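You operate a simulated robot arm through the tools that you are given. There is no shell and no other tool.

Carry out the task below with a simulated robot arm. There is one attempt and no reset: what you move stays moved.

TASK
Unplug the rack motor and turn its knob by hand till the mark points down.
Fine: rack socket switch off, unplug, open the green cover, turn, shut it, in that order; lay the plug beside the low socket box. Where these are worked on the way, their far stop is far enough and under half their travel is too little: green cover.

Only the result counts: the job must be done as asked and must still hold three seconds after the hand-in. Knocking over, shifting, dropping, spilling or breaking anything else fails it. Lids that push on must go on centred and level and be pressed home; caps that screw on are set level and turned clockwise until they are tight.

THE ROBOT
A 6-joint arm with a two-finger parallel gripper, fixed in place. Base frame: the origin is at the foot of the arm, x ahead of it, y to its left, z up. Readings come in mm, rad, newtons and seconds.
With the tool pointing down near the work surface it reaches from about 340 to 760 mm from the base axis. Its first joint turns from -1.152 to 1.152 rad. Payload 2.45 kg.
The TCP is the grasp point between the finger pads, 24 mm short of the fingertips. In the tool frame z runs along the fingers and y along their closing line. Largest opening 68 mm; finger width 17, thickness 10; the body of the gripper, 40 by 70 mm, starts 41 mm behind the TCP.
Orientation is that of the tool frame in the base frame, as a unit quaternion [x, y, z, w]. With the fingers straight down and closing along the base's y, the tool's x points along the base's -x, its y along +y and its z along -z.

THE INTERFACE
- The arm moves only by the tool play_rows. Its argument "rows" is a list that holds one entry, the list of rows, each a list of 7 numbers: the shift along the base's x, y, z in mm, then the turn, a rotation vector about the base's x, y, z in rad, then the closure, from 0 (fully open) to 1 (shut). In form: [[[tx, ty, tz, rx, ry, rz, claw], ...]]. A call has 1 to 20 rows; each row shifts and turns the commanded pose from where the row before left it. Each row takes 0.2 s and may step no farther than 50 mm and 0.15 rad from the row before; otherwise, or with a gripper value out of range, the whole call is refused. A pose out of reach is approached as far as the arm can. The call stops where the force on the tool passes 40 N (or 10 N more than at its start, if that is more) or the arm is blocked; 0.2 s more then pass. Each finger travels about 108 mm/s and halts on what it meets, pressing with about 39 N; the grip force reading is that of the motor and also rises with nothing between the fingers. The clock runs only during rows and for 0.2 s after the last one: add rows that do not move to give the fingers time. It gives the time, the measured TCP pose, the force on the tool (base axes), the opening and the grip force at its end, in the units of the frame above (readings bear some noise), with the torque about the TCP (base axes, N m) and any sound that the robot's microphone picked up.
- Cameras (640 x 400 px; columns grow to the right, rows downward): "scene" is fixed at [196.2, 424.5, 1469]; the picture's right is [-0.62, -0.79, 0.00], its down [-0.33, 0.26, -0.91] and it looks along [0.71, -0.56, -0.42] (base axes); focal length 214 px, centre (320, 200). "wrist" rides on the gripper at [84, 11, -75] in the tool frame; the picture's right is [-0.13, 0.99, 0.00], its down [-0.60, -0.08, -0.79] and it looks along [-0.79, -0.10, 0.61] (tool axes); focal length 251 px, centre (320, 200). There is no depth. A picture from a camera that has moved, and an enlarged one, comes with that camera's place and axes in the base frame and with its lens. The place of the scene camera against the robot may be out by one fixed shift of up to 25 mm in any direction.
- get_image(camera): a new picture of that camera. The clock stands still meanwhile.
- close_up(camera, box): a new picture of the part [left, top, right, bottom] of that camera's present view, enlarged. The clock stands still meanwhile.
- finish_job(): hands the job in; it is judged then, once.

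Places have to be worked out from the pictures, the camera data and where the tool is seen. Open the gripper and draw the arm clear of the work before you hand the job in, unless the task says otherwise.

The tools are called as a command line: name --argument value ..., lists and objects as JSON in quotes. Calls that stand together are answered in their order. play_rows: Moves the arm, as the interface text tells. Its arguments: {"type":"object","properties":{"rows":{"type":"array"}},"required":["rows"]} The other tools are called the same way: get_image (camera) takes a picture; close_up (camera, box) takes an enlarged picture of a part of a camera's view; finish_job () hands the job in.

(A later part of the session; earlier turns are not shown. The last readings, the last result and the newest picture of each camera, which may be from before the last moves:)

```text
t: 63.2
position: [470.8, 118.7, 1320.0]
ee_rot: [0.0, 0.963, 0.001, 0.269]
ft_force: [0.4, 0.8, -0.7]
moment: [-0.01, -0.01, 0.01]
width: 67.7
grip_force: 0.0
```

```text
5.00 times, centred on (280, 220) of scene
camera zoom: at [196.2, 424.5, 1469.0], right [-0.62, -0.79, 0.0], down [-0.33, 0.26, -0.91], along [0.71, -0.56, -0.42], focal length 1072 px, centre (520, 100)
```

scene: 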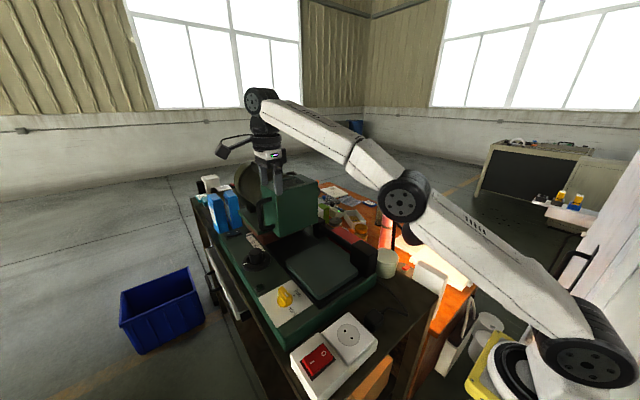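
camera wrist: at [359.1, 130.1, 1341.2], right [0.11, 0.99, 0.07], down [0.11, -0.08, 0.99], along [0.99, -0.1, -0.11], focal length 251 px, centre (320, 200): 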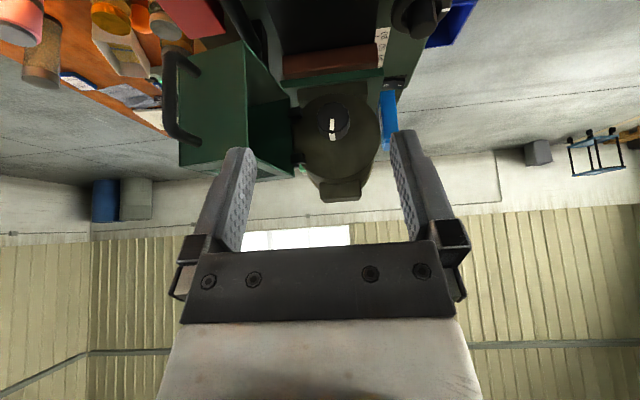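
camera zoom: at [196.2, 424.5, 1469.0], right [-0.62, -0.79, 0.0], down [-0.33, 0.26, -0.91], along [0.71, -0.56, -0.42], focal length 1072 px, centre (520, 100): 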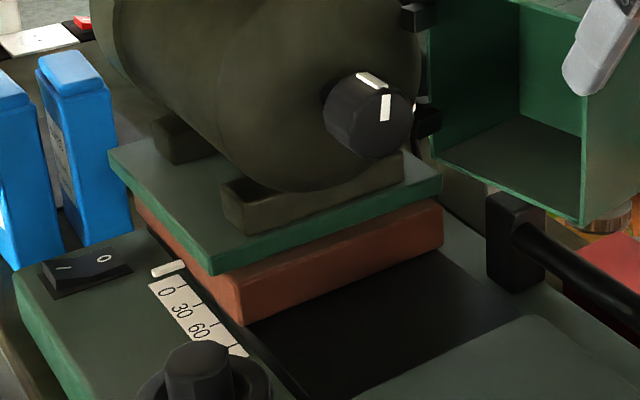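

The plate in front of the motor starts only at x≈791, so the space around the knob is clear. The open cover stays at y<40. I'll bring the tool to horizontal, pointing +x, in front of the knob at x≈600, z≈1177.

play_rows --rows '[[[18.5, 0.3, -20.4, 0, -0.1466, 0, 0], [18.5, 0.3, -20.4, 0, -0.1466, 0, 0], [18.5, 0.3, -20.4, 0, -0.1466, 0, 0], [18.5, 0.3, -20.4, 0, -0.1466, 0, 0], [18.5, 0.3, -20.4, 0, -0.1466, 0, 0], [18.5, 0.3, -20.4, 0, -0.1466, 0, 0], [18.5, 0.3, -20.4, 0, -0.1466, 0, 0], [0, 0, 0, 0, 0, 0, 0]]]'

get_image --camera "wrist"

get_image --camera "scene"

```text
t: 65.0
position: [601.3, 118.7, 1176.9]
ee_rot: [-0.001, 0.707, 0.001, 0.707]
ft_force: [0.3, -0.3, 1.0]
moment: [0.0, 0.02, 0.01]
width: 68.3
grip_force: 0.0
```

```text
taken
camera wrist: at [525.1, 131.2, 1093.4], right [0.0, 0.99, 0.13], down [-0.79, -0.08, 0.6], along [0.61, -0.1, 0.79], focal length 251 px, centre (320, 200)
```

wrist: 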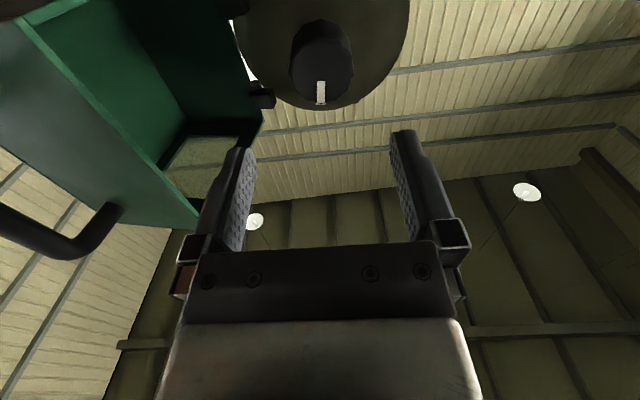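

```text
taken
```

scene: 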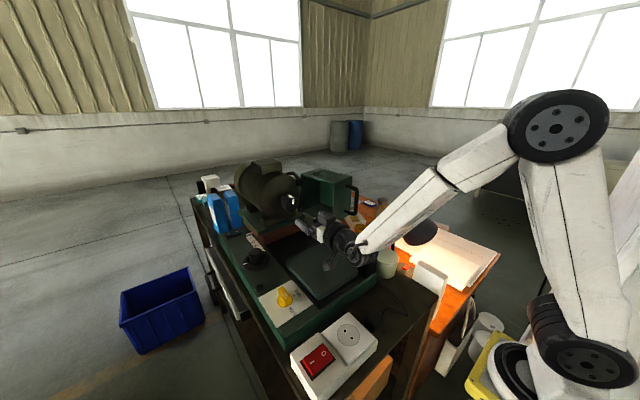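

The tool is horizontal and facing the knob. I'll zoom in to refine the knob centre before approaching.

close_up --camera "wrist" --box '[250, 0, 400, 115]'

close_up --camera "scene" --box '[230, 150, 370, 270]'

```text
3.48 times, centred on (325, 58) of wrist
camera zoom: at [525.1, 131.2, 1093.4], right [0.0, 0.99, 0.13], down [-0.79, -0.08, 0.6], along [0.61, -0.1, 0.79], focal length 875 px, centre (303, 696)
```

zoom: 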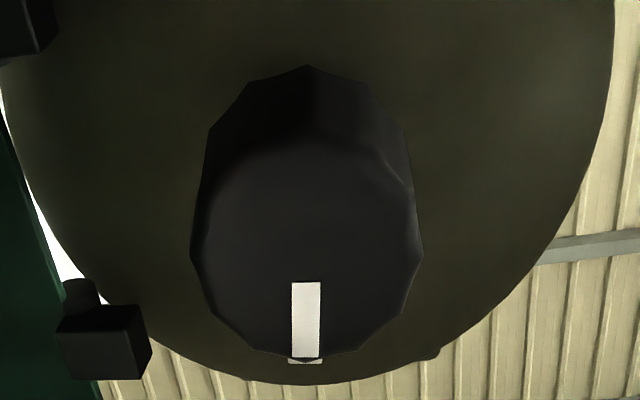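

```text
3.33 times, centred on (300, 210) of scene
camera zoom: at [196.2, 424.5, 1469.0], right [-0.62, -0.79, 0.0], down [-0.33, 0.26, -0.91], along [0.71, -0.56, -0.42], focal length 715 px, centre (387, 167)
```

zoom: 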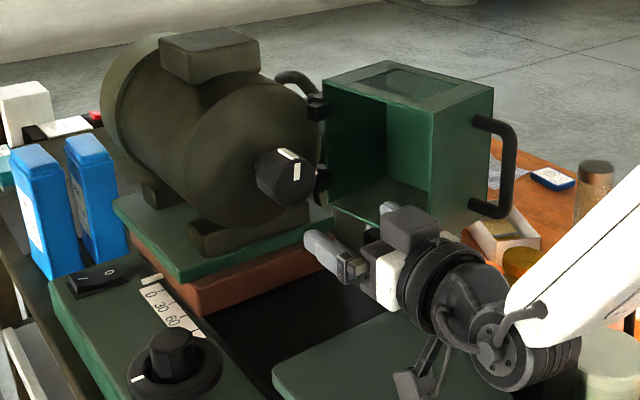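

Combining the views, the knob face centre is about (711,120.4,1182), radius about 23, length about 30, with the mark pointing up (about 6° toward −y). I'll roll to −39° so the pads meet flats on the 12-sided knob, and move to a 40 mm standoff.

play_rows --rows '[[[10, 0.4, 1, -0.136, 0, 0, 0], [10, 0.4, 1, -0.136, 0, 0, 0], [10, 0.4, 1, -0.136, 0, 0, 0], [10, 0.3, 1, -0.136, 0, 0, 0], [5, 0.2, 1, -0.136, 0, 0, 0], [0, 0, 0, 0, 0, 0, 0]]]'

get_image --camera "wrist"

close_up --camera "wrist" --box '[220, 0, 420, 140]'

close_up --camera "scene" --box '[230, 150, 370, 270]'

```text
t: 66.5
position: [646.3, 121.2, 1182.8]
ee_rot: [-0.237, 0.667, -0.237, 0.665]
ft_force: [-0.4, -0.1, 0.2]
moment: [0.01, 0.02, 0.01]
width: 68.2
grip_force: 0.0
```

```text
taken
camera wrist: at [570.1, 78.4, 1110.3], right [0.0, 0.85, -0.52], down [-0.79, 0.32, 0.52], along [0.61, 0.42, 0.67], focal length 251 px, centre (320, 200)
```

wrist: 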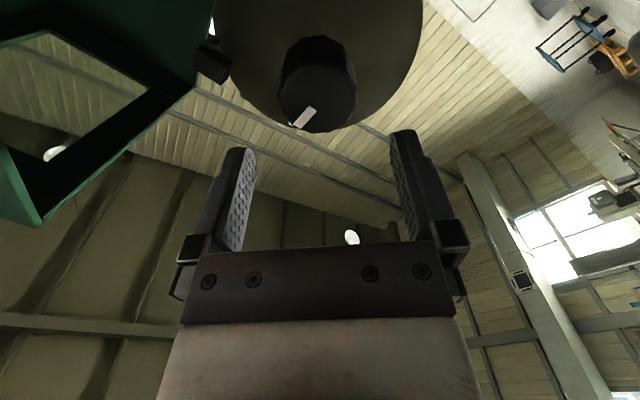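

```text
2.86 times, centred on (320, 70) of wrist
camera zoom: at [570.1, 78.4, 1110.3], right [0.0, 0.85, -0.52], down [-0.79, 0.32, 0.52], along [0.61, 0.42, 0.67], focal length 718 px, centre (320, 571)
```

zoom: 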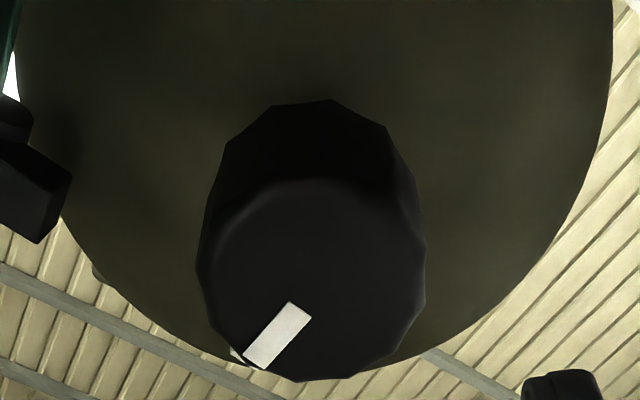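

```text
3.33 times, centred on (300, 210) of scene
camera zoom: at [196.2, 424.5, 1469.0], right [-0.62, -0.79, 0.0], down [-0.33, 0.26, -0.91], along [0.71, -0.56, -0.42], focal length 715 px, centre (387, 167)
```

zoom: 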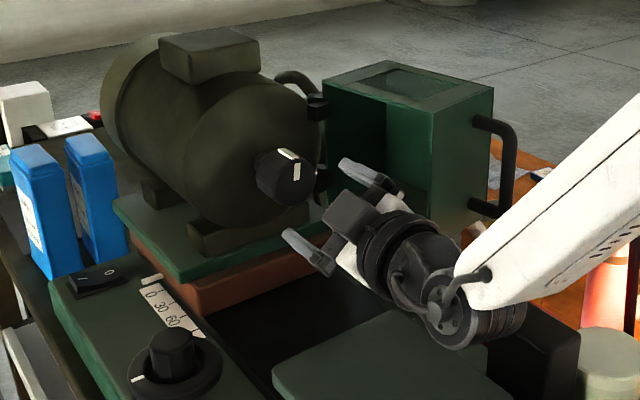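

The tool axis lines up with the knob centre to within 1–2 mm, and the pads face flats. I'll advance to x≈713 so the fingers straddle the knob.

play_rows --rows '[[[20, -0.4, -0.4, 0, 0, 0, 0], [20, -0.4, -0.4, 0, 0, 0, 0], [15, 0, 0, 0, 0, 0, 0], [8, 0, 0, 0, 0, 0, 0], [4, 0, 0, 0, 0, 0, 0], [0, 0, 0, 0, 0, 0, 0]]]'

get_image --camera "wrist"

close_up --camera "scene" --box '[230, 150, 350, 250]'

```text
t: 67.8
position: [711.9, 121.6, 1183.9]
ee_rot: [-0.235, 0.668, -0.236, 0.666]
ft_force: [0.1, 0.3, 0.5]
moment: [0.0, 0.01, 0.04]
width: 67.9
grip_force: 0.1
```

```text
taken
camera wrist: at [636.6, 78.1, 1109.9], right [0.0, 0.85, -0.52], down [-0.79, 0.32, 0.52], along [0.61, 0.41, 0.67], focal length 251 px, centre (320, 200)
```

wrist: 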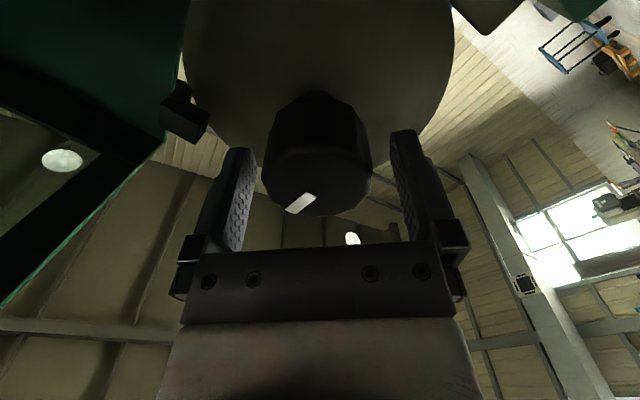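

```text
4.00 times, centred on (290, 200) of scene
camera zoom: at [196.2, 424.5, 1469.0], right [-0.62, -0.79, 0.0], down [-0.33, 0.26, -0.91], along [0.71, -0.56, -0.42], focal length 858 px, centre (440, 200)
```

zoom: 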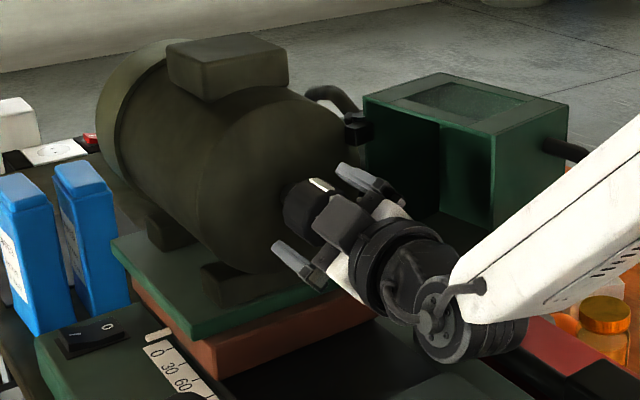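

The knob sits centred between the fingers. I'll close the gripper on it.

play_rows --rows '[[[0, 0, 0, 0, 0, 0, 1], [0, 0, 0, 0, 0, 0, 1], [0, 0, 0, 0, 0, 0, 1], [0, 0, 0, 0, 0, 0, 1]]]'

get_image --camera "wrist"

```text
t: 68.8
position: [711.4, 120.9, 1183.7]
ee_rot: [-0.234, 0.667, -0.236, 0.667]
ft_force: [1.3, -6.6, 4.8]
moment: [-0.02, -0.09, -0.32]
width: 46.8
grip_force: 44.4
```

```text
taken
camera wrist: at [636.7, 77.5, 1110.4], right [0.0, 0.85, -0.52], down [-0.79, 0.32, 0.52], along [0.61, 0.41, 0.68], focal length 251 px, centre (320, 200)
```

wrist: 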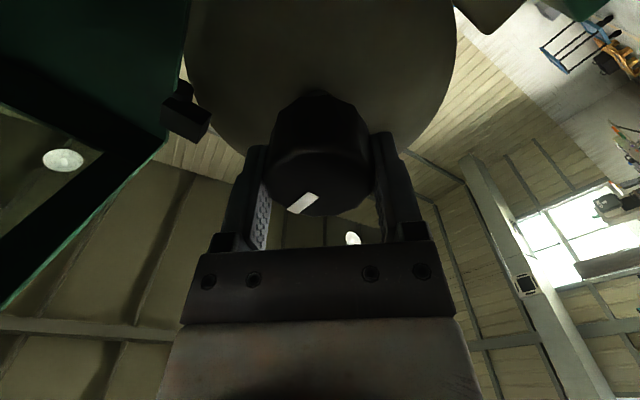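

The grip reads 46.8 mm, matching the knob diameter, with a small side load. I'll start turning about +x in a first 30° increment and watch the force.

play_rows --rows '[[[0, -0.4, 0, 0.13, 0, 0, 1], [0, 0, 0, 0.13, 0, 0, 1], [0, 0, 0, 0.13, 0, 0, 1], [0, 0, 0, 0.13, 0, 0, 1], [0, 0, 0, 0, 0, 0, 1]]]'

get_image --camera "wrist"

close_up --camera "scene" --box '[250, 150, 350, 240]'

```text
t: 70.0
position: [711.7, 120.7, 1184.0]
ee_rot: [-0.055, 0.705, -0.056, 0.705]
ft_force: [6.2, -9.2, 10.9]
moment: [0.0, 0.3, -0.24]
width: 46.9
grip_force: 45.0
```

```text
taken
camera wrist: at [636.8, 118.7, 1098.1], right [0.0, 1.0, -0.03], down [-0.79, 0.02, 0.61], along [0.61, 0.02, 0.79], focal length 251 px, centre (320, 200)
```

wrist: 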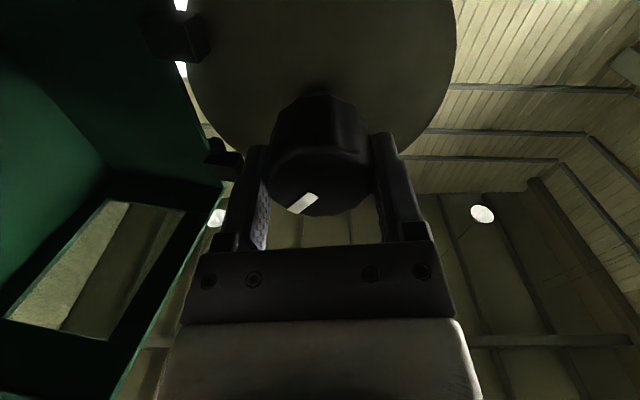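

```text
4.44 times, centred on (300, 195) of scene
camera zoom: at [196.2, 424.1, 1469.2], right [-0.62, -0.79, 0.0], down [-0.33, 0.26, -0.91], along [0.71, -0.56, -0.42], focal length 953 px, centre (409, 222)
```

zoom: 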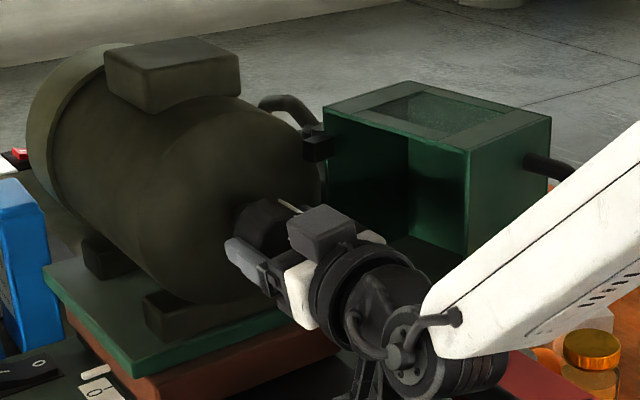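

The knob turns with the gripper, as the stripe stays fixed relative to the fingers. Forces are modest, so I'll nudge the axis to relieve the side load and continue turning.

play_rows --rows '[[[0.2, -0.4, 0.5, 0.13, 0, 0, 1], [0, 0, 0, 0.13, 0, 0, 1], [0, 0, 0, 0.13, 0, 0, 1], [0, 0, 0, 0.13, 0, 0, 1], [0, 0, 0, 0, 0, 0, 1]]]'

```text
t: 70.8
position: [713.1, 119.5, 1183.5]
ee_rot: [0.067, 0.71, 0.044, 0.699]
ft_force: [-8.4, -9.5, 3.9]
moment: [-0.02, 0.45, 0.74]
width: 47.2
grip_force: 45.4
out of reach, approached as far as the arm can: row 3
stopped in row 3: the force on the tool passed its limit at 55 N (the readings are from after the stop); the commanded pose is now the measured one
```

The turn stopped after about 50° with a reach flag. I'll look at the state before deciding how to continue.

get_image --camera "scene"

get_image --camera "wrist"

close_up --camera "scene" --box '[250, 150, 390, 270]'

```text
taken
```

scene: 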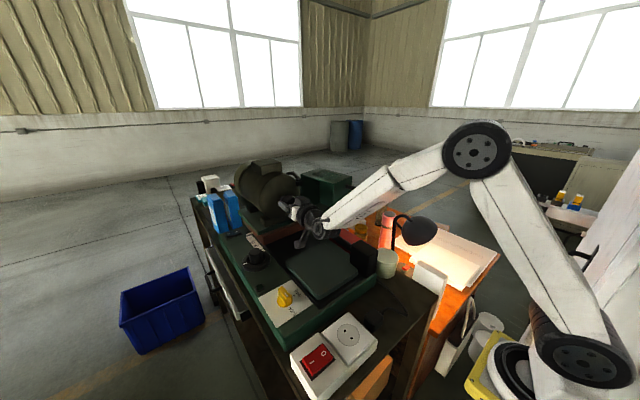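

```text
taken
camera wrist: at [636.6, 147.2, 1103.2], right [0.03, 0.96, 0.28], down [-0.79, -0.15, 0.6], along [0.62, -0.24, 0.75], focal length 251 px, centre (320, 200)
```

wrist: 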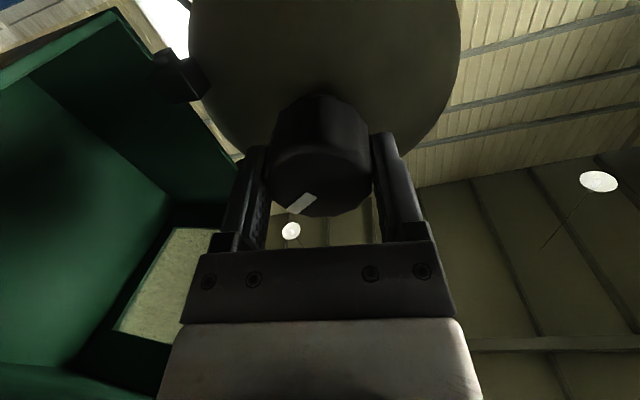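

```text
3.33 times, centred on (320, 210) of scene
camera zoom: at [195.8, 424.1, 1469.2], right [-0.62, -0.79, 0.0], down [-0.33, 0.26, -0.91], along [0.71, -0.56, -0.42], focal length 715 px, centre (320, 167)
```

zoom: 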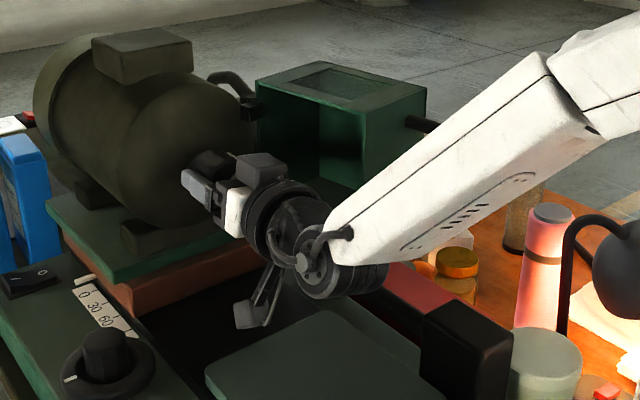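

The knob has turned about 48° and the arm hit a joint limit at roll ≈ +9°. I'll release, back straight out, straighten the small orientation error, and then roll the other way for a fresh grip.

play_rows --rows '[[[0, 0, 0, 0, 0, 0, 0.2], [0, 0, 0, 0, 0, 0, 0], [0, 0, 0, 0, 0, 0, 0], [-15, 0, 0, 0, 0, 0, 0], [-30, 0, 0, 0, -0.009, 0.0155, 0], [-30, 0, 0, 0, -0.009, 0.0155, 0], [-33, 0, 0, 0, 0, 0, 0], [0, 0, 0, 0, 0, 0, 0]]]'

get_image --camera "wrist"

close_up --camera "wrist" --box '[250, 0, 400, 115]'

close_up --camera "scene" --box '[250, 150, 370, 250]'

```text
t: 72.6
position: [605.3, 138.1, 1195.2]
ee_rot: [0.054, 0.706, 0.052, 0.705]
ft_force: [0.6, -0.5, -0.1]
moment: [-0.02, -0.04, -0.03]
width: 68.1
grip_force: 0.1
out of reach, approached as far as the arm can: row 5, 6
```

```text
taken
camera wrist: at [529.9, 161.1, 1112.6], right [0.0, 0.96, 0.28], down [-0.79, -0.17, 0.59], along [0.61, -0.22, 0.76], focal length 251 px, centre (320, 200)
```

wrist: 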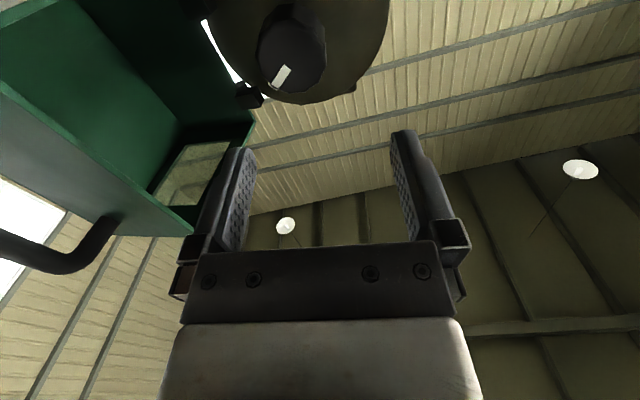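

```text
3.48 times, centred on (325, 58) of wrist
camera zoom: at [529.9, 161.1, 1112.6], right [0.0, 0.96, 0.28], down [-0.79, -0.17, 0.59], along [0.61, -0.22, 0.76], focal length 875 px, centre (303, 696)
```

zoom: 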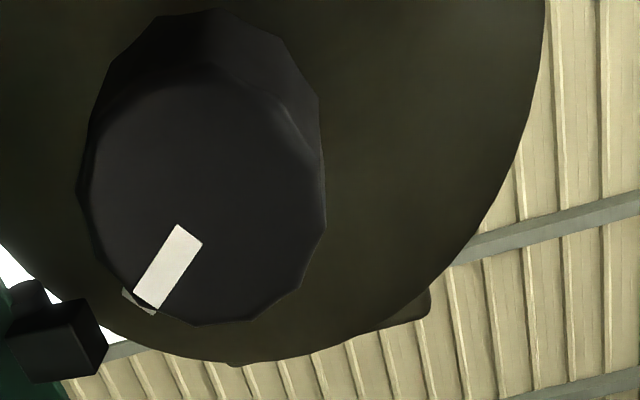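

```text
4.00 times, centred on (310, 200) of scene
camera zoom: at [196.2, 424.5, 1469.0], right [-0.62, -0.79, 0.0], down [-0.33, 0.26, -0.91], along [0.71, -0.56, -0.42], focal length 858 px, centre (360, 200)
```

zoom: 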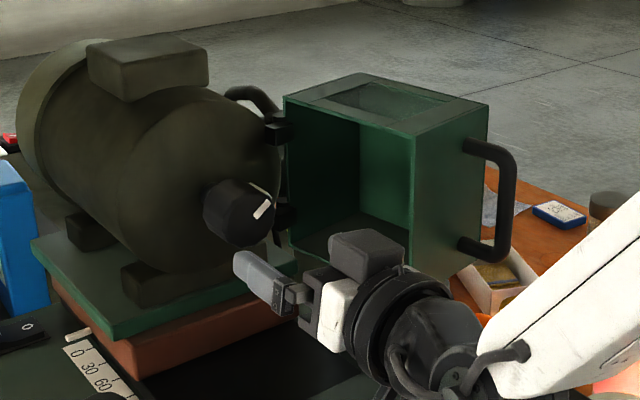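

The knob's mark is now about 50° past vertical toward −y. I'll re-center on the knob axis and roll in the negative direction at this standoff, watching for joint limits.

play_rows --rows '[[[0, -6, -4.4, -0.1454, 0, 0, 0], [0, -6, -4.4, -0.1454, 0, 0, 0], [0, -5.7, -4.4, -0.1454, 0, 0, 0], [0, 0, 0, -0.1454, 0, 0, 0], [0, 0, 0, -0.1454, 0, 0, 0], [0, 0, 0, -0.1454, 0, 0, 0], [0, 0, 0, -0.1454, 0, 0, 0], [0, 0, 0, -0.1454, 0, 0, 0], [0, 0, 0, -0.1454, 0, 0, 0], [0, 0, 0, -0.1454, 0, 0, 0], [0, 0, 0, -0.1454, 0, 0, 0], [0, 0, 0, -0.1454, 0, 0, 0], [0, 0, 0, -0.1454, 0, 0, 0], [0, 0, 0, -0.1454, 0, 0, 0], [0, 0, 0, -0.1454, 0, 0, 0], [0, 0, 0, -0.1454, 0, 0, 0], [0, 0, 0, 0, 0, 0, 0]]]'

get_image --camera "scene"

get_image --camera "wrist"

```text
t: 76.2
position: [605.2, 119.3, 1180.1]
ee_rot: [0.626, -0.331, 0.625, -0.328]
ft_force: [0.5, 0.1, 0.2]
moment: [-0.03, -0.01, 0.0]
width: 68.1
grip_force: 0.1
```

```text
taken
```

scene: 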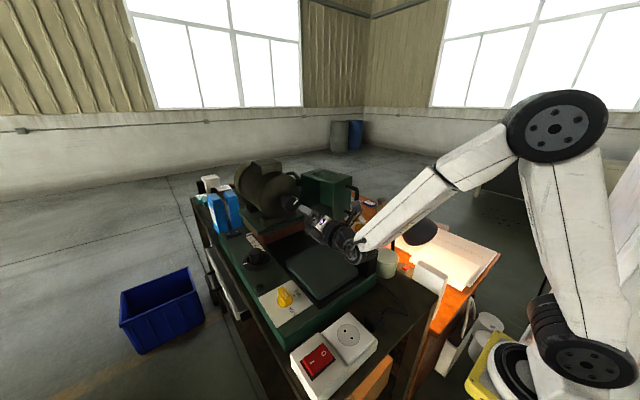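

```text
taken
camera wrist: at [530.2, 44.2, 1218.8], right [-0.01, -0.46, -0.89], down [-0.79, 0.54, -0.27], along [0.61, 0.7, -0.36], focal length 251 px, centre (320, 200)
```

wrist: 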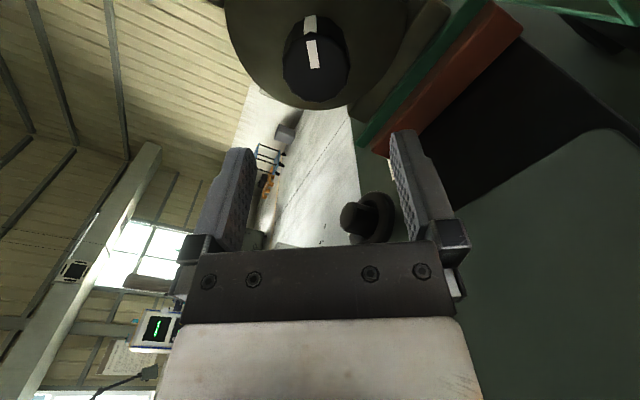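

No limit met so far at roll ≈ −124°. I'll continue rolling to about −291°, so the positive turn can be made with the camera on the free side.

play_rows --rows '[[[0, 0.5, 1.0, -0.1453, 0, 0, 0], [0, 0.5, 1.0, -0.1453, 0, 0, 0], [0, 0, 0, -0.1453, 0, 0, 0], [0, 0, 0, -0.1453, 0, 0, 0], [0, 0, 0, -0.1453, 0, 0, 0], [0, 0, 0, -0.1453, 0, 0, 0], [0, 0, 0, -0.1453, 0, 0, 0], [0, 0, 0, -0.1453, 0, 0, 0], [0, 0, 0, -0.1453, 0, 0, 0], [0, 0, 0, -0.1453, 0, 0, 0], [0, 0, 0, -0.1453, 0, 0, 0], [0, 0, 0, -0.1453, 0, 0, 0], [0, 0, 0, -0.1453, 0, 0, 0], [0, 0, 0, -0.1453, 0, 0, 0], [0, 0, 0, -0.1453, 0, 0, 0], [0, 0, 0, -0.1453, 0, 0, 0], [0, 0, 0, -0.1453, 0, 0, 0], [0, 0, 0, -0.1453, 0, 0, 0], [0, 0, 0, -0.1453, 0, 0, 0], [0, 0, 0, -0.1453, 0, 0, 0]]]'

get_image --camera "wrist"

close_up --camera "wrist" --box '[240, 0, 400, 115]'

```text
t: 80.4
position: [606.3, 119.6, 1183.3]
ee_rot: [0.397, 0.583, 0.401, 0.585]
ft_force: [-0.2, 0.5, 0.5]
moment: [0.04, -0.02, 0.01]
width: 68.1
grip_force: 0.0
```

```text
taken
camera wrist: at [530.3, 202.5, 1161.8], right [-0.01, 0.24, 0.97], down [-0.79, -0.59, 0.14], along [0.61, -0.77, 0.19], focal length 251 px, centre (320, 200)
```

wrist: 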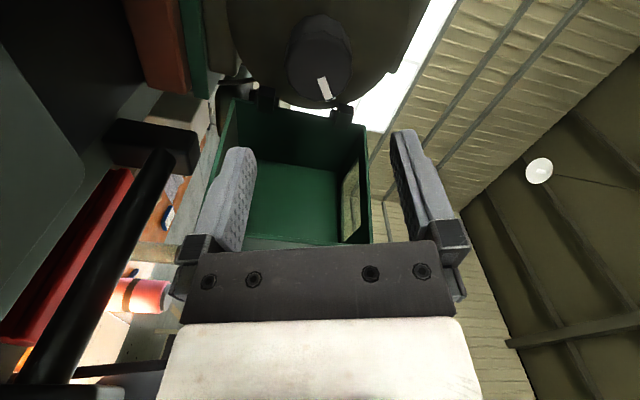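

```text
3.48 times, centred on (320, 58) of wrist
camera zoom: at [530.3, 202.5, 1161.8], right [-0.01, 0.24, 0.97], down [-0.79, -0.59, 0.14], along [0.61, -0.77, 0.19], focal length 875 px, centre (320, 696)
```

zoom: 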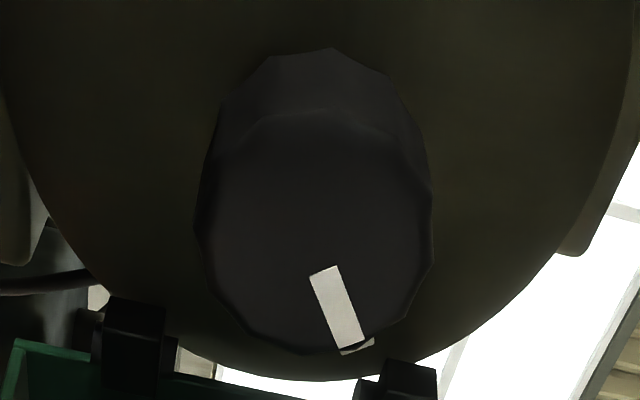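

Roll is now about 69°, and I measure the mark at about 53° from up, so about 127° more is needed. I'll advance onto the knob again with the axis at about (119.7,1183.7).

play_rows --rows '[[[40, 0, 0, 0, 0, 0, 0], [35, 0, 0.3, 0, 0, 0, 0], [20, 0, 0, 0, 0, 0, 0], [8, 0, 0, 0, 0, 0, 0], [3, 0, 0, 0, 0, 0, 0], [0, 0, 0, 0, 0, 0, 0]]]'

get_image --camera "wrist"

```text
t: 81.8
position: [713.0, 119.0, 1181.3]
ee_rot: [0.4, 0.582, 0.402, 0.584]
ft_force: [0.3, 0.5, -0.5]
moment: [0.03, -0.02, 0.0]
width: 68.2
grip_force: 0.1
```

```text
taken
camera wrist: at [636.6, 202.3, 1162.0], right [-0.01, 0.23, 0.97], down [-0.79, -0.59, 0.14], along [0.61, -0.77, 0.19], focal length 251 px, centre (320, 200)
```

wrist: 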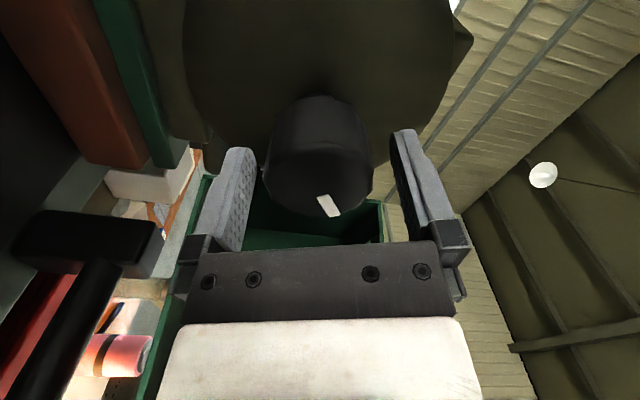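

The knob is centred between the fingers again. I'll close on it.

play_rows --rows '[[[0, 0, 0, 0, 0, 0, 1], [0, 0, 0, 0, 0, 0, 1], [0, 0, 0, 0, 0, 0, 1], [0, 0, 0, 0, 0, 0, 1]]]'

```text
t: 82.8
position: [711.9, 119.9, 1181.4]
ee_rot: [0.399, 0.582, 0.402, 0.584]
ft_force: [3.1, -1.0, -2.1]
moment: [-0.01, 0.07, -0.05]
width: 46.8
grip_force: 44.7
```

The grip is well centred with little side force. I'll turn +45° first and check the load.

play_rows --rows '[[[0, 0, 0, 0.13, 0, 0, 1], [0, 0, 0, 0.13, 0, 0, 1], [0, 0, 0, 0.13, 0, 0, 1], [0, 0, 0, 0.13, 0, 0, 1], [0, 0, 0, 0.13, 0, 0, 1], [0, 0, 0, 0.13, 0, 0, 1], [0, 0, 0, 0, 0, 0, 1]]]'

get_image --camera "wrist"

```text
t: 84.4
position: [712.3, 120.4, 1182.4]
ee_rot: [0.592, 0.386, 0.592, 0.387]
ft_force: [5.8, -1.6, -8.4]
moment: [-0.02, -0.02, 0.09]
width: 47.1
grip_force: 45.1
```

```text
taken
camera wrist: at [636.6, 192.7, 1225.1], right [0.0, -0.52, 0.86], down [-0.79, -0.52, -0.32], along [0.61, -0.68, -0.41], focal length 251 px, centre (320, 200)
```

wrist: 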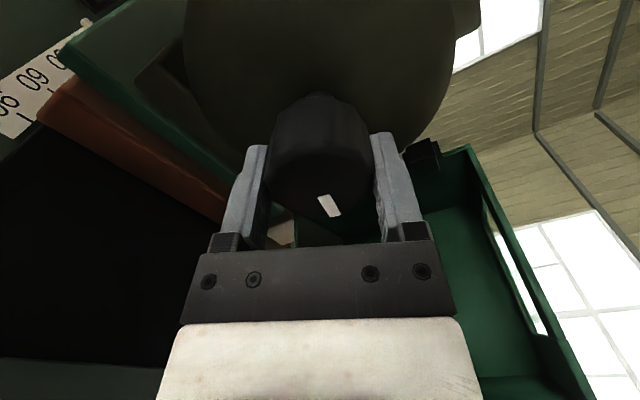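

The knob follows well. I'll continue with a slight correction in z.

play_rows --rows '[[[0, 0, -0.3, 0.1306, 0, 0, 1], [0, 0, 0, 0.1306, 0, 0, 1], [0, 0, 0, 0.1306, 0, 0, 1], [0, 0, 0, 0.1306, 0, 0, 1], [0, 0, 0, 0.1306, 0, 0, 1], [0, 0, 0, 0.1306, 0, 0, 1], [0, 0, 0, 0, 0, 0, 1]]]'

```text
t: 86.0
position: [711.5, 119.2, 1180.5]
ee_rot: [0.695, 0.129, 0.695, 0.132]
ft_force: [-0.2, 1.7, -13.4]
moment: [0.0, -0.46, 0.36]
width: 46.9
grip_force: 44.6
```

Roll is proceeding with about 13 N downward load. I'll relieve it by 0.5 mm and finish the remaining turn.

play_rows --rows '[[[0, 0, -0.5, 0.1306, 0, 0, 1], [0, 0, 0, 0.1306, 0, 0, 1], [0, 0, 0, 0.1306, 0, 0, 1], [0, 0, 0, 0.1306, 0, 0, 1], [0, 0, 0, 0.1306, 0, 0, 1], [0, 0, 0, 0, 0, 0, 1]]]'

get_image --camera "wrist"

close_up --camera "wrist" --box '[240, 60, 400, 240]'

```text
t: 87.4
position: [712.8, 119.6, 1182.0]
ee_rot: [0.701, -0.098, 0.7, -0.097]
ft_force: [-2.2, 9.3, -15.8]
moment: [0.02, -0.54, 0.1]
width: 47.1
grip_force: 45.2
```

```text
taken
camera wrist: at [636.6, 87.6, 1259.0], right [0.0, -0.92, -0.4], down [-0.79, 0.25, -0.56], along [0.61, 0.31, -0.73], focal length 251 px, centre (320, 200)
```

wrist: 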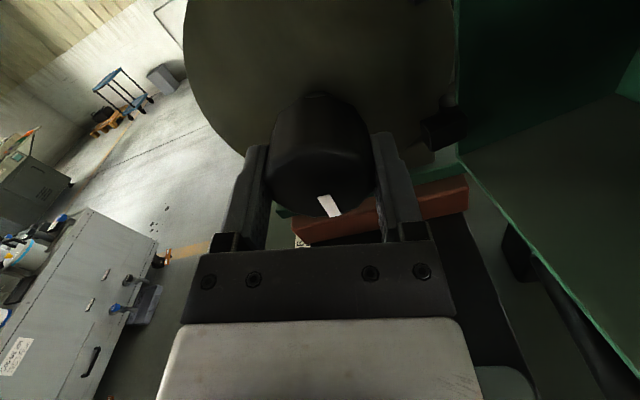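

```text
2.22 times, centred on (320, 150) of wrist
camera zoom: at [636.6, 87.6, 1259.0], right [0.0, -0.92, -0.4], down [-0.79, 0.25, -0.56], along [0.61, 0.31, -0.73], focal length 559 px, centre (320, 311)
```

zoom: 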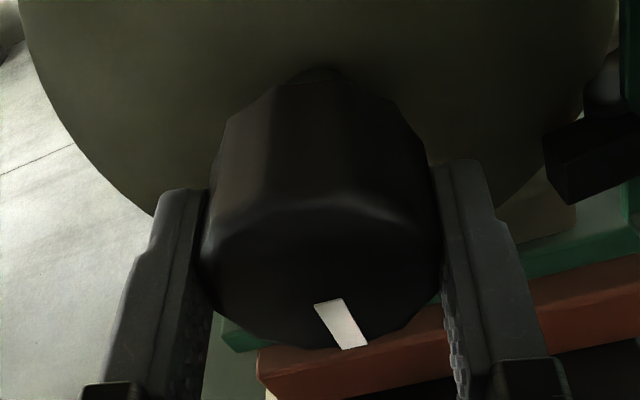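

The turn is complete at roll ≈196°. I'll release, back straight out and measure the mark's direction from the front.

play_rows --rows '[[[0, 0, 0, 0, 0, 0, 0.25], [0, 0, 0, 0, 0, 0, 0], [0, 0, 0, 0, 0, 0, 0], [-15, 0, 0, 0, 0, 0, 0], [-30, 0, 0, 0, 0, 0, 0], [-40, 0, 0, 0, 0, 0, 0], [-40, 0, 0, 0, 0, 0, 0], [0, 0, 0, 0, 0, 0, 0]]]'

get_image --camera "wrist"

close_up --camera "wrist" --box '[250, 0, 400, 115]'

close_up --camera "scene" --box '[260, 170, 340, 230]'

```text
t: 89.2
position: [586.3, 119.1, 1182.5]
ee_rot: [0.7, -0.101, 0.7, -0.096]
ft_force: [-0.5, 0.2, -0.2]
moment: [-0.01, 0.0, 0.03]
width: 68.0
grip_force: 0.1
```

```text
taken
camera wrist: at [510.4, 87.0, 1259.7], right [-0.01, -0.92, -0.4], down [-0.79, 0.25, -0.56], along [0.61, 0.31, -0.73], focal length 251 px, centre (320, 200)
```

wrist: 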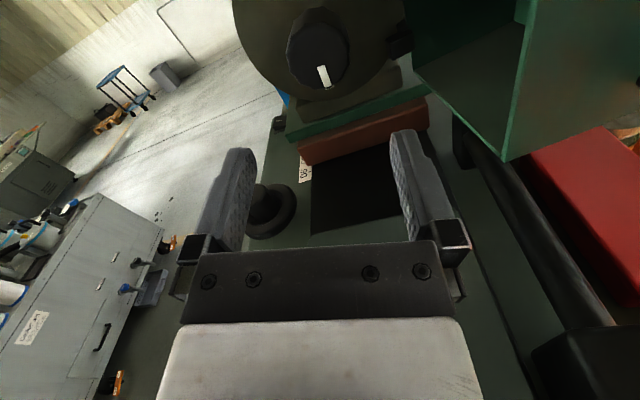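

```text
3.48 times, centred on (325, 58) of wrist
camera zoom: at [510.4, 87.0, 1259.7], right [-0.01, -0.92, -0.4], down [-0.79, 0.25, -0.56], along [0.61, 0.31, -0.73], focal length 875 px, centre (303, 696)
```

zoom: 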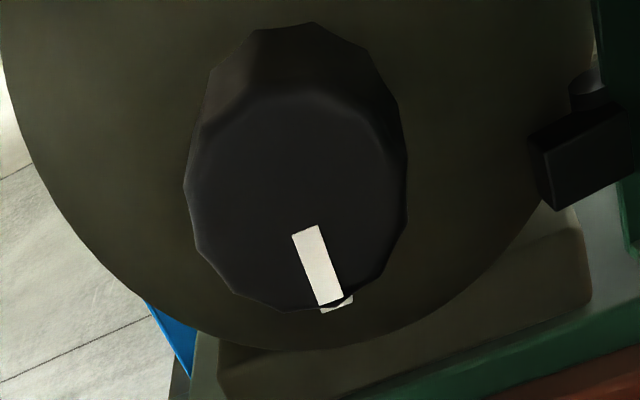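

```text
6.67 times, centred on (300, 200) of scene
camera zoom: at [196.2, 424.5, 1469.0], right [-0.62, -0.79, 0.0], down [-0.33, 0.26, -0.91], along [0.71, -0.56, -0.42], focal length 1430 px, centre (453, 200)
```

zoom: 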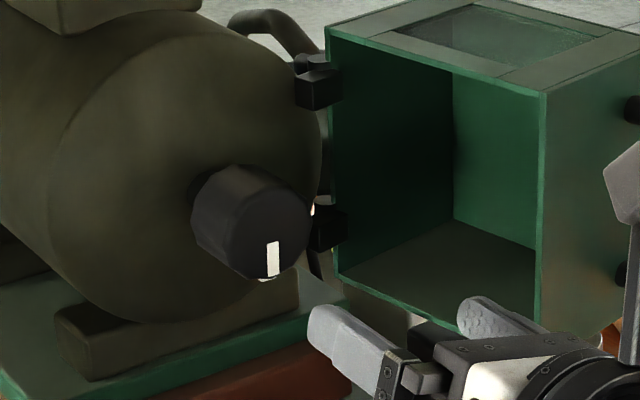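

Bookkeeping and both pictures put the mark within a few degrees of straight down. Now I'll unwind the wrist roll at this standoff before returning to the cover handle.

play_rows --rows '[[[-20, 0, 0, 0.1433, 0, 0, 0], [-20, 0, 0, 0.1433, 0, 0, 0], [0, 0, 0, 0.1433, 0, 0, 0], [0, 0, 0, 0.1433, 0, 0, 0], [0, 0, 0, 0.1433, 0, 0, 0], [0, 0, 0, 0.1433, 0, 0, 0], [0, 0, 0, 0.1433, 0, 0, 0], [0, 0, 0, 0.1433, 0, 0, 0], [0, 0, 0, 0.1433, 0, 0, 0], [0, 0, 0, 0.1433, 0, 0, 0], [0, 0, 0, 0.1433, 0, 0, 0], [0, 0, 0, 0.1433, 0, 0, 0], [0, 0, 0, 0.1433, 0, 0, 0], [0, 0, 0, 0.1433, 0, 0, 0], [0, 0, 0, 0.1433, 0, 0, 0], [0, 0, 0, 0.1433, 0, 0, 0], [0, 0, 0, 0.1433, 0, 0, 0], [0, 0, 0, 0.1433, 0, 0, 0], [0, 0, 0, 0.1433, 0, 0, 0], [0, 0, 0, 0.1433, 0, 0, 0]]]'

get_image --camera "wrist"

close_up --camera "wrist" --box '[250, 0, 400, 115]'

```text
t: 93.4
position: [546.4, 120.2, 1182.8]
ee_rot: [0.0, 0.707, 0.004, 0.707]
ft_force: [0.5, -0.6, 0.7]
moment: [0.02, 0.0, 0.02]
width: 67.9
grip_force: 0.1
```

```text
taken
camera wrist: at [471.5, 131.4, 1097.8], right [-0.01, 0.99, 0.13], down [-0.79, -0.09, 0.6], along [0.61, -0.1, 0.79], focal length 251 px, centre (320, 200)
```

wrist: 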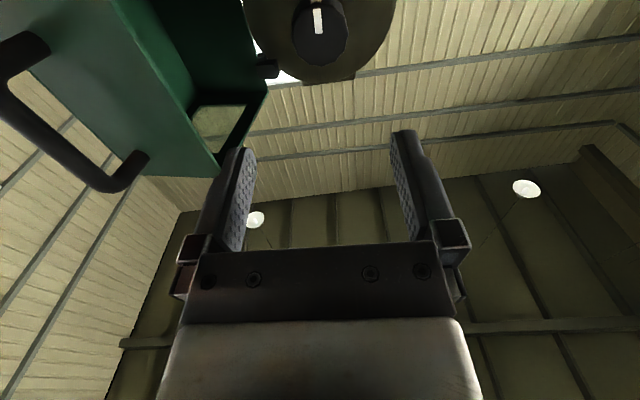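

```text
3.48 times, centred on (325, 58) of wrist
camera zoom: at [471.5, 131.4, 1097.8], right [-0.01, 0.99, 0.13], down [-0.79, -0.09, 0.6], along [0.61, -0.1, 0.79], focal length 875 px, centre (303, 696)
```

zoom: 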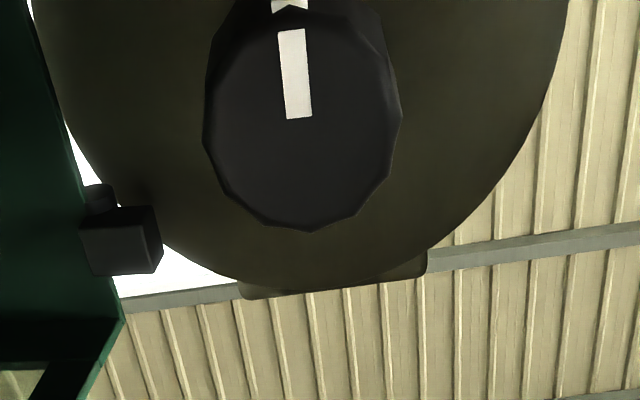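

From straight on, the mark is within about 1–2° of down. I'll return the tool to pointing down by reversing the earlier path.

play_rows --rows '[[[-10.8, 0, 19.6, 0, 0.1466, 0, 0], [-10.8, 0, 19.6, 0, 0.1466, 0, 0], [-10.8, 0, 19.6, 0, 0.1466, 0, 0], [-10.8, 0, 19.6, 0, 0.1466, 0, 0], [-10.8, 0, 19.6, 0, 0.1466, 0, 0], [-10.8, 0, 19.6, 0, 0.1466, 0, 0], [-10.8, 0, 19.6, 0, 0.1466, 0, 0], [0, -15, 0, 0, 0.1362, 0, 0], [0, -15, 0, 0, 0.1362, 0, 0], [0, -15, 0, 0, 0.1362, 0, 0], [0, -15, 0, 0, 0.1362, 0, 0], [0, 0, 0, 0, 0, 0, 0]]]'

get_image --camera "wrist"

get_image --camera "scene"

```text
t: 96.0
position: [472.0, 59.5, 1320.2]
ee_rot: [0.002, 1.0, 0.002, -0.001]
ft_force: [0.8, -0.6, 0.5]
moment: [0.02, -0.01, -0.04]
width: 68.0
grip_force: 0.0
```

```text
taken
camera wrist: at [387.2, 71.0, 1394.8], right [0.13, 0.99, 0.01], down [0.61, -0.08, 0.79], along [0.78, -0.1, -0.61], focal length 251 px, centre (320, 200)
```

wrist: 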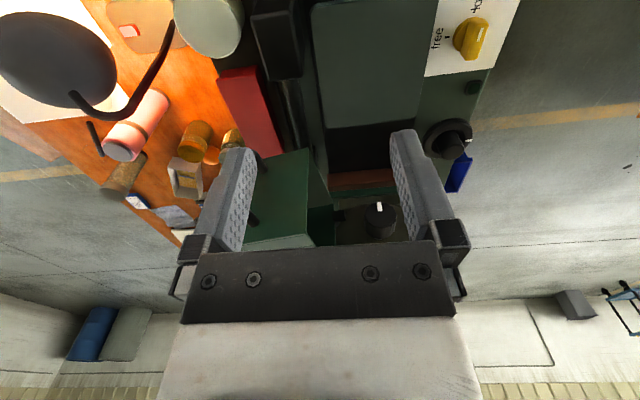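

```text
taken
```

scene: 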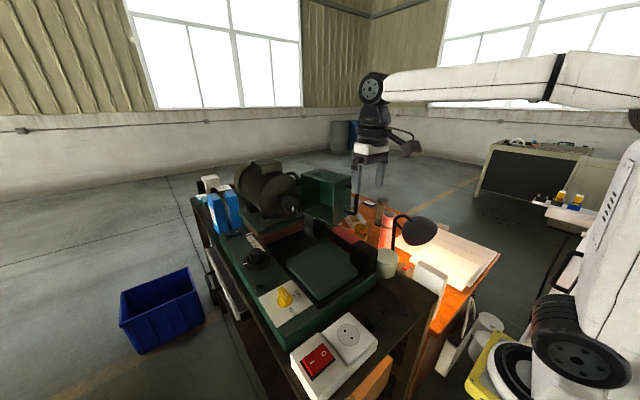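

The arm is back to tool-down. I'll move above the open cover's handle, expected near (585,−55), using the same tilt as before.

play_rows --rows '[[[22.6, -22.9, -2, 0.15, 0, 0, 0], [22.6, -22.9, -2, 0.15, 0, 0, 0], [22.6, -22.9, -2, 0, 0, 0.103, 0], [22.6, -22.9, -2, 0, 0, 0.103, 0], [22.6, -22.9, -2, 0, 0, 0, 0], [0, 0, 0, 0, 0, 0, 0]]]'

get_image --camera "wrist"

close_up --camera "scene" --box '[230, 120, 410, 250]'

```text
t: 97.4
position: [584.7, -55.6, 1309.4]
ee_rot: [-0.101, 0.983, 0.152, -0.017]
ft_force: [-0.4, 1.4, -0.5]
moment: [0.01, 0.01, -0.03]
width: 67.9
grip_force: 0.1
```

```text
taken
camera wrist: at [504.6, -83.8, 1384.3], right [-0.06, 0.95, 0.3], down [0.66, -0.18, 0.73], along [0.75, 0.24, -0.61], focal length 251 px, centre (320, 200)
```

wrist: 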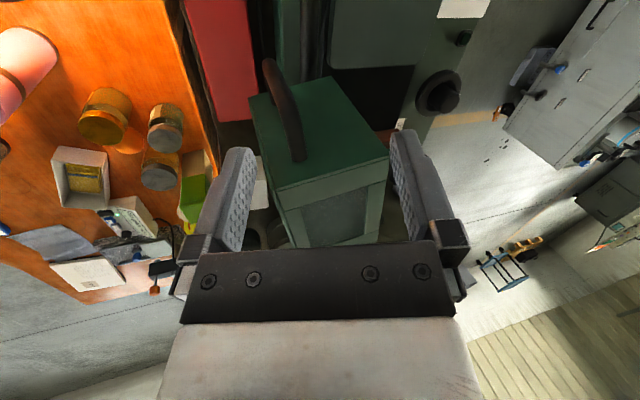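

```text
3.08 times, centred on (320, 185) of scene
camera zoom: at [196.2, 424.5, 1469.0], right [-0.62, -0.79, 0.0], down [-0.33, 0.26, -0.91], along [0.71, -0.56, -0.42], focal length 660 px, centre (320, 246)
```

zoom: 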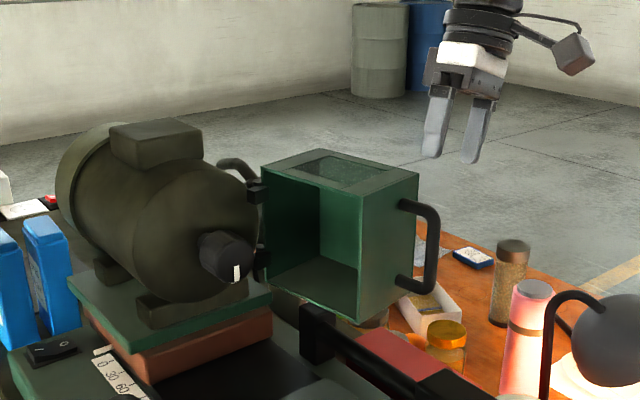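

The picture matches the earlier pre-grasp alignment. I'll descend to straddle the bar as before.

play_rows --rows '[[[0, 0, -35, 0, 0, 0, 0], [0, 0, -35, 0, 0, 0, 0], [0, 0, -20, 0, 0, 0, 0], [0, 0, -10, 0, 0, 0, 0], [0, 0, -5, 0, 0, 0, 0], [0, 0, 0, 0, 0, 0, 0]]]'

get_image --camera "wrist"

```text
t: 98.8
position: [584.2, -55.2, 1203.4]
ee_rot: [-0.1, 0.983, 0.153, -0.016]
ft_force: [-0.1, -0.2, 1.1]
moment: [0.02, 0.02, 0.01]
width: 68.0
grip_force: 0.1
```

```text
taken
camera wrist: at [505.0, -82.9, 1278.8], right [-0.06, 0.95, 0.3], down [0.66, -0.18, 0.73], along [0.75, 0.24, -0.61], focal length 251 px, centre (320, 200)
```

wrist: 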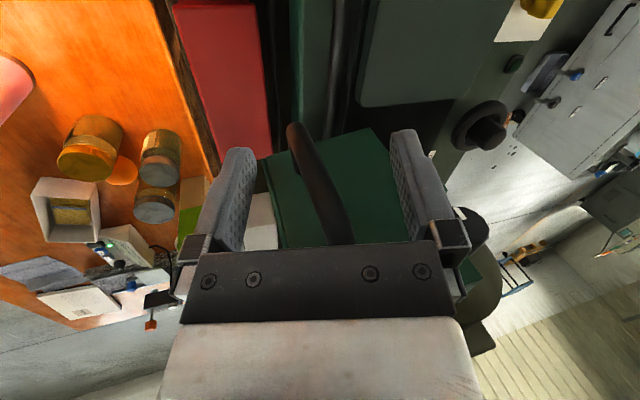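

The bar is between the fingers. I'll cage it and sweep the cover back along the reverse arc, starting with 20°.

play_rows --rows '[[[0, 0, 0, 0, 0, 0, 0.56], [0, 0, 0, 0, 0, 0, 0.56], [0, 0, 0, 0, 0, 0, 0.56], [-7.8, 15.7, 0, 0, 0, -0.0873, 0.56], [-6.4, 16.2, 0, 0, 0, -0.0873, 0.56], [-5.0, 16.7, 0, 0, 0, -0.0873, 0.56], [-3.4, 17.1, 0, 0, 0, -0.0873, 0.56], [0, 0, 0, 0, 0, 0, 0.56]]]'

get_image --camera "wrist"

close_up --camera "scene" --box '[230, 120, 410, 250]'

```text
t: 100.6
position: [562.5, 10.0, 1204.6]
ee_rot: [0.073, 0.986, 0.151, 0.01]
ft_force: [0.6, -0.3, -1.0]
moment: [0.03, -0.01, -0.02]
width: 30.1
grip_force: 0.1
```

```text
taken
camera wrist: at [477.0, 12.0, 1278.9], right [0.27, 0.92, 0.3], down [0.55, -0.4, 0.73], along [0.79, -0.03, -0.61], focal length 251 px, centre (320, 200)
```

wrist: 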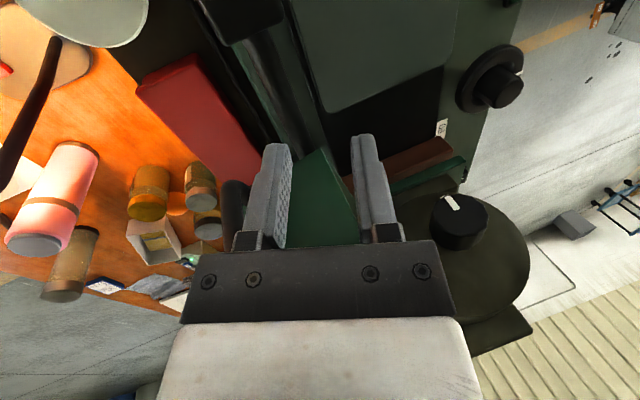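

```text
3.08 times, centred on (320, 185) of scene
camera zoom: at [196.2, 424.5, 1469.0], right [-0.62, -0.79, 0.0], down [-0.33, 0.26, -0.91], along [0.71, -0.56, -0.42], focal length 660 px, centre (320, 246)
```

zoom: 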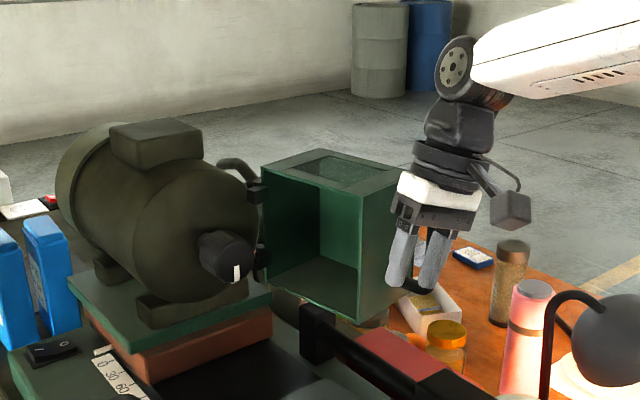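

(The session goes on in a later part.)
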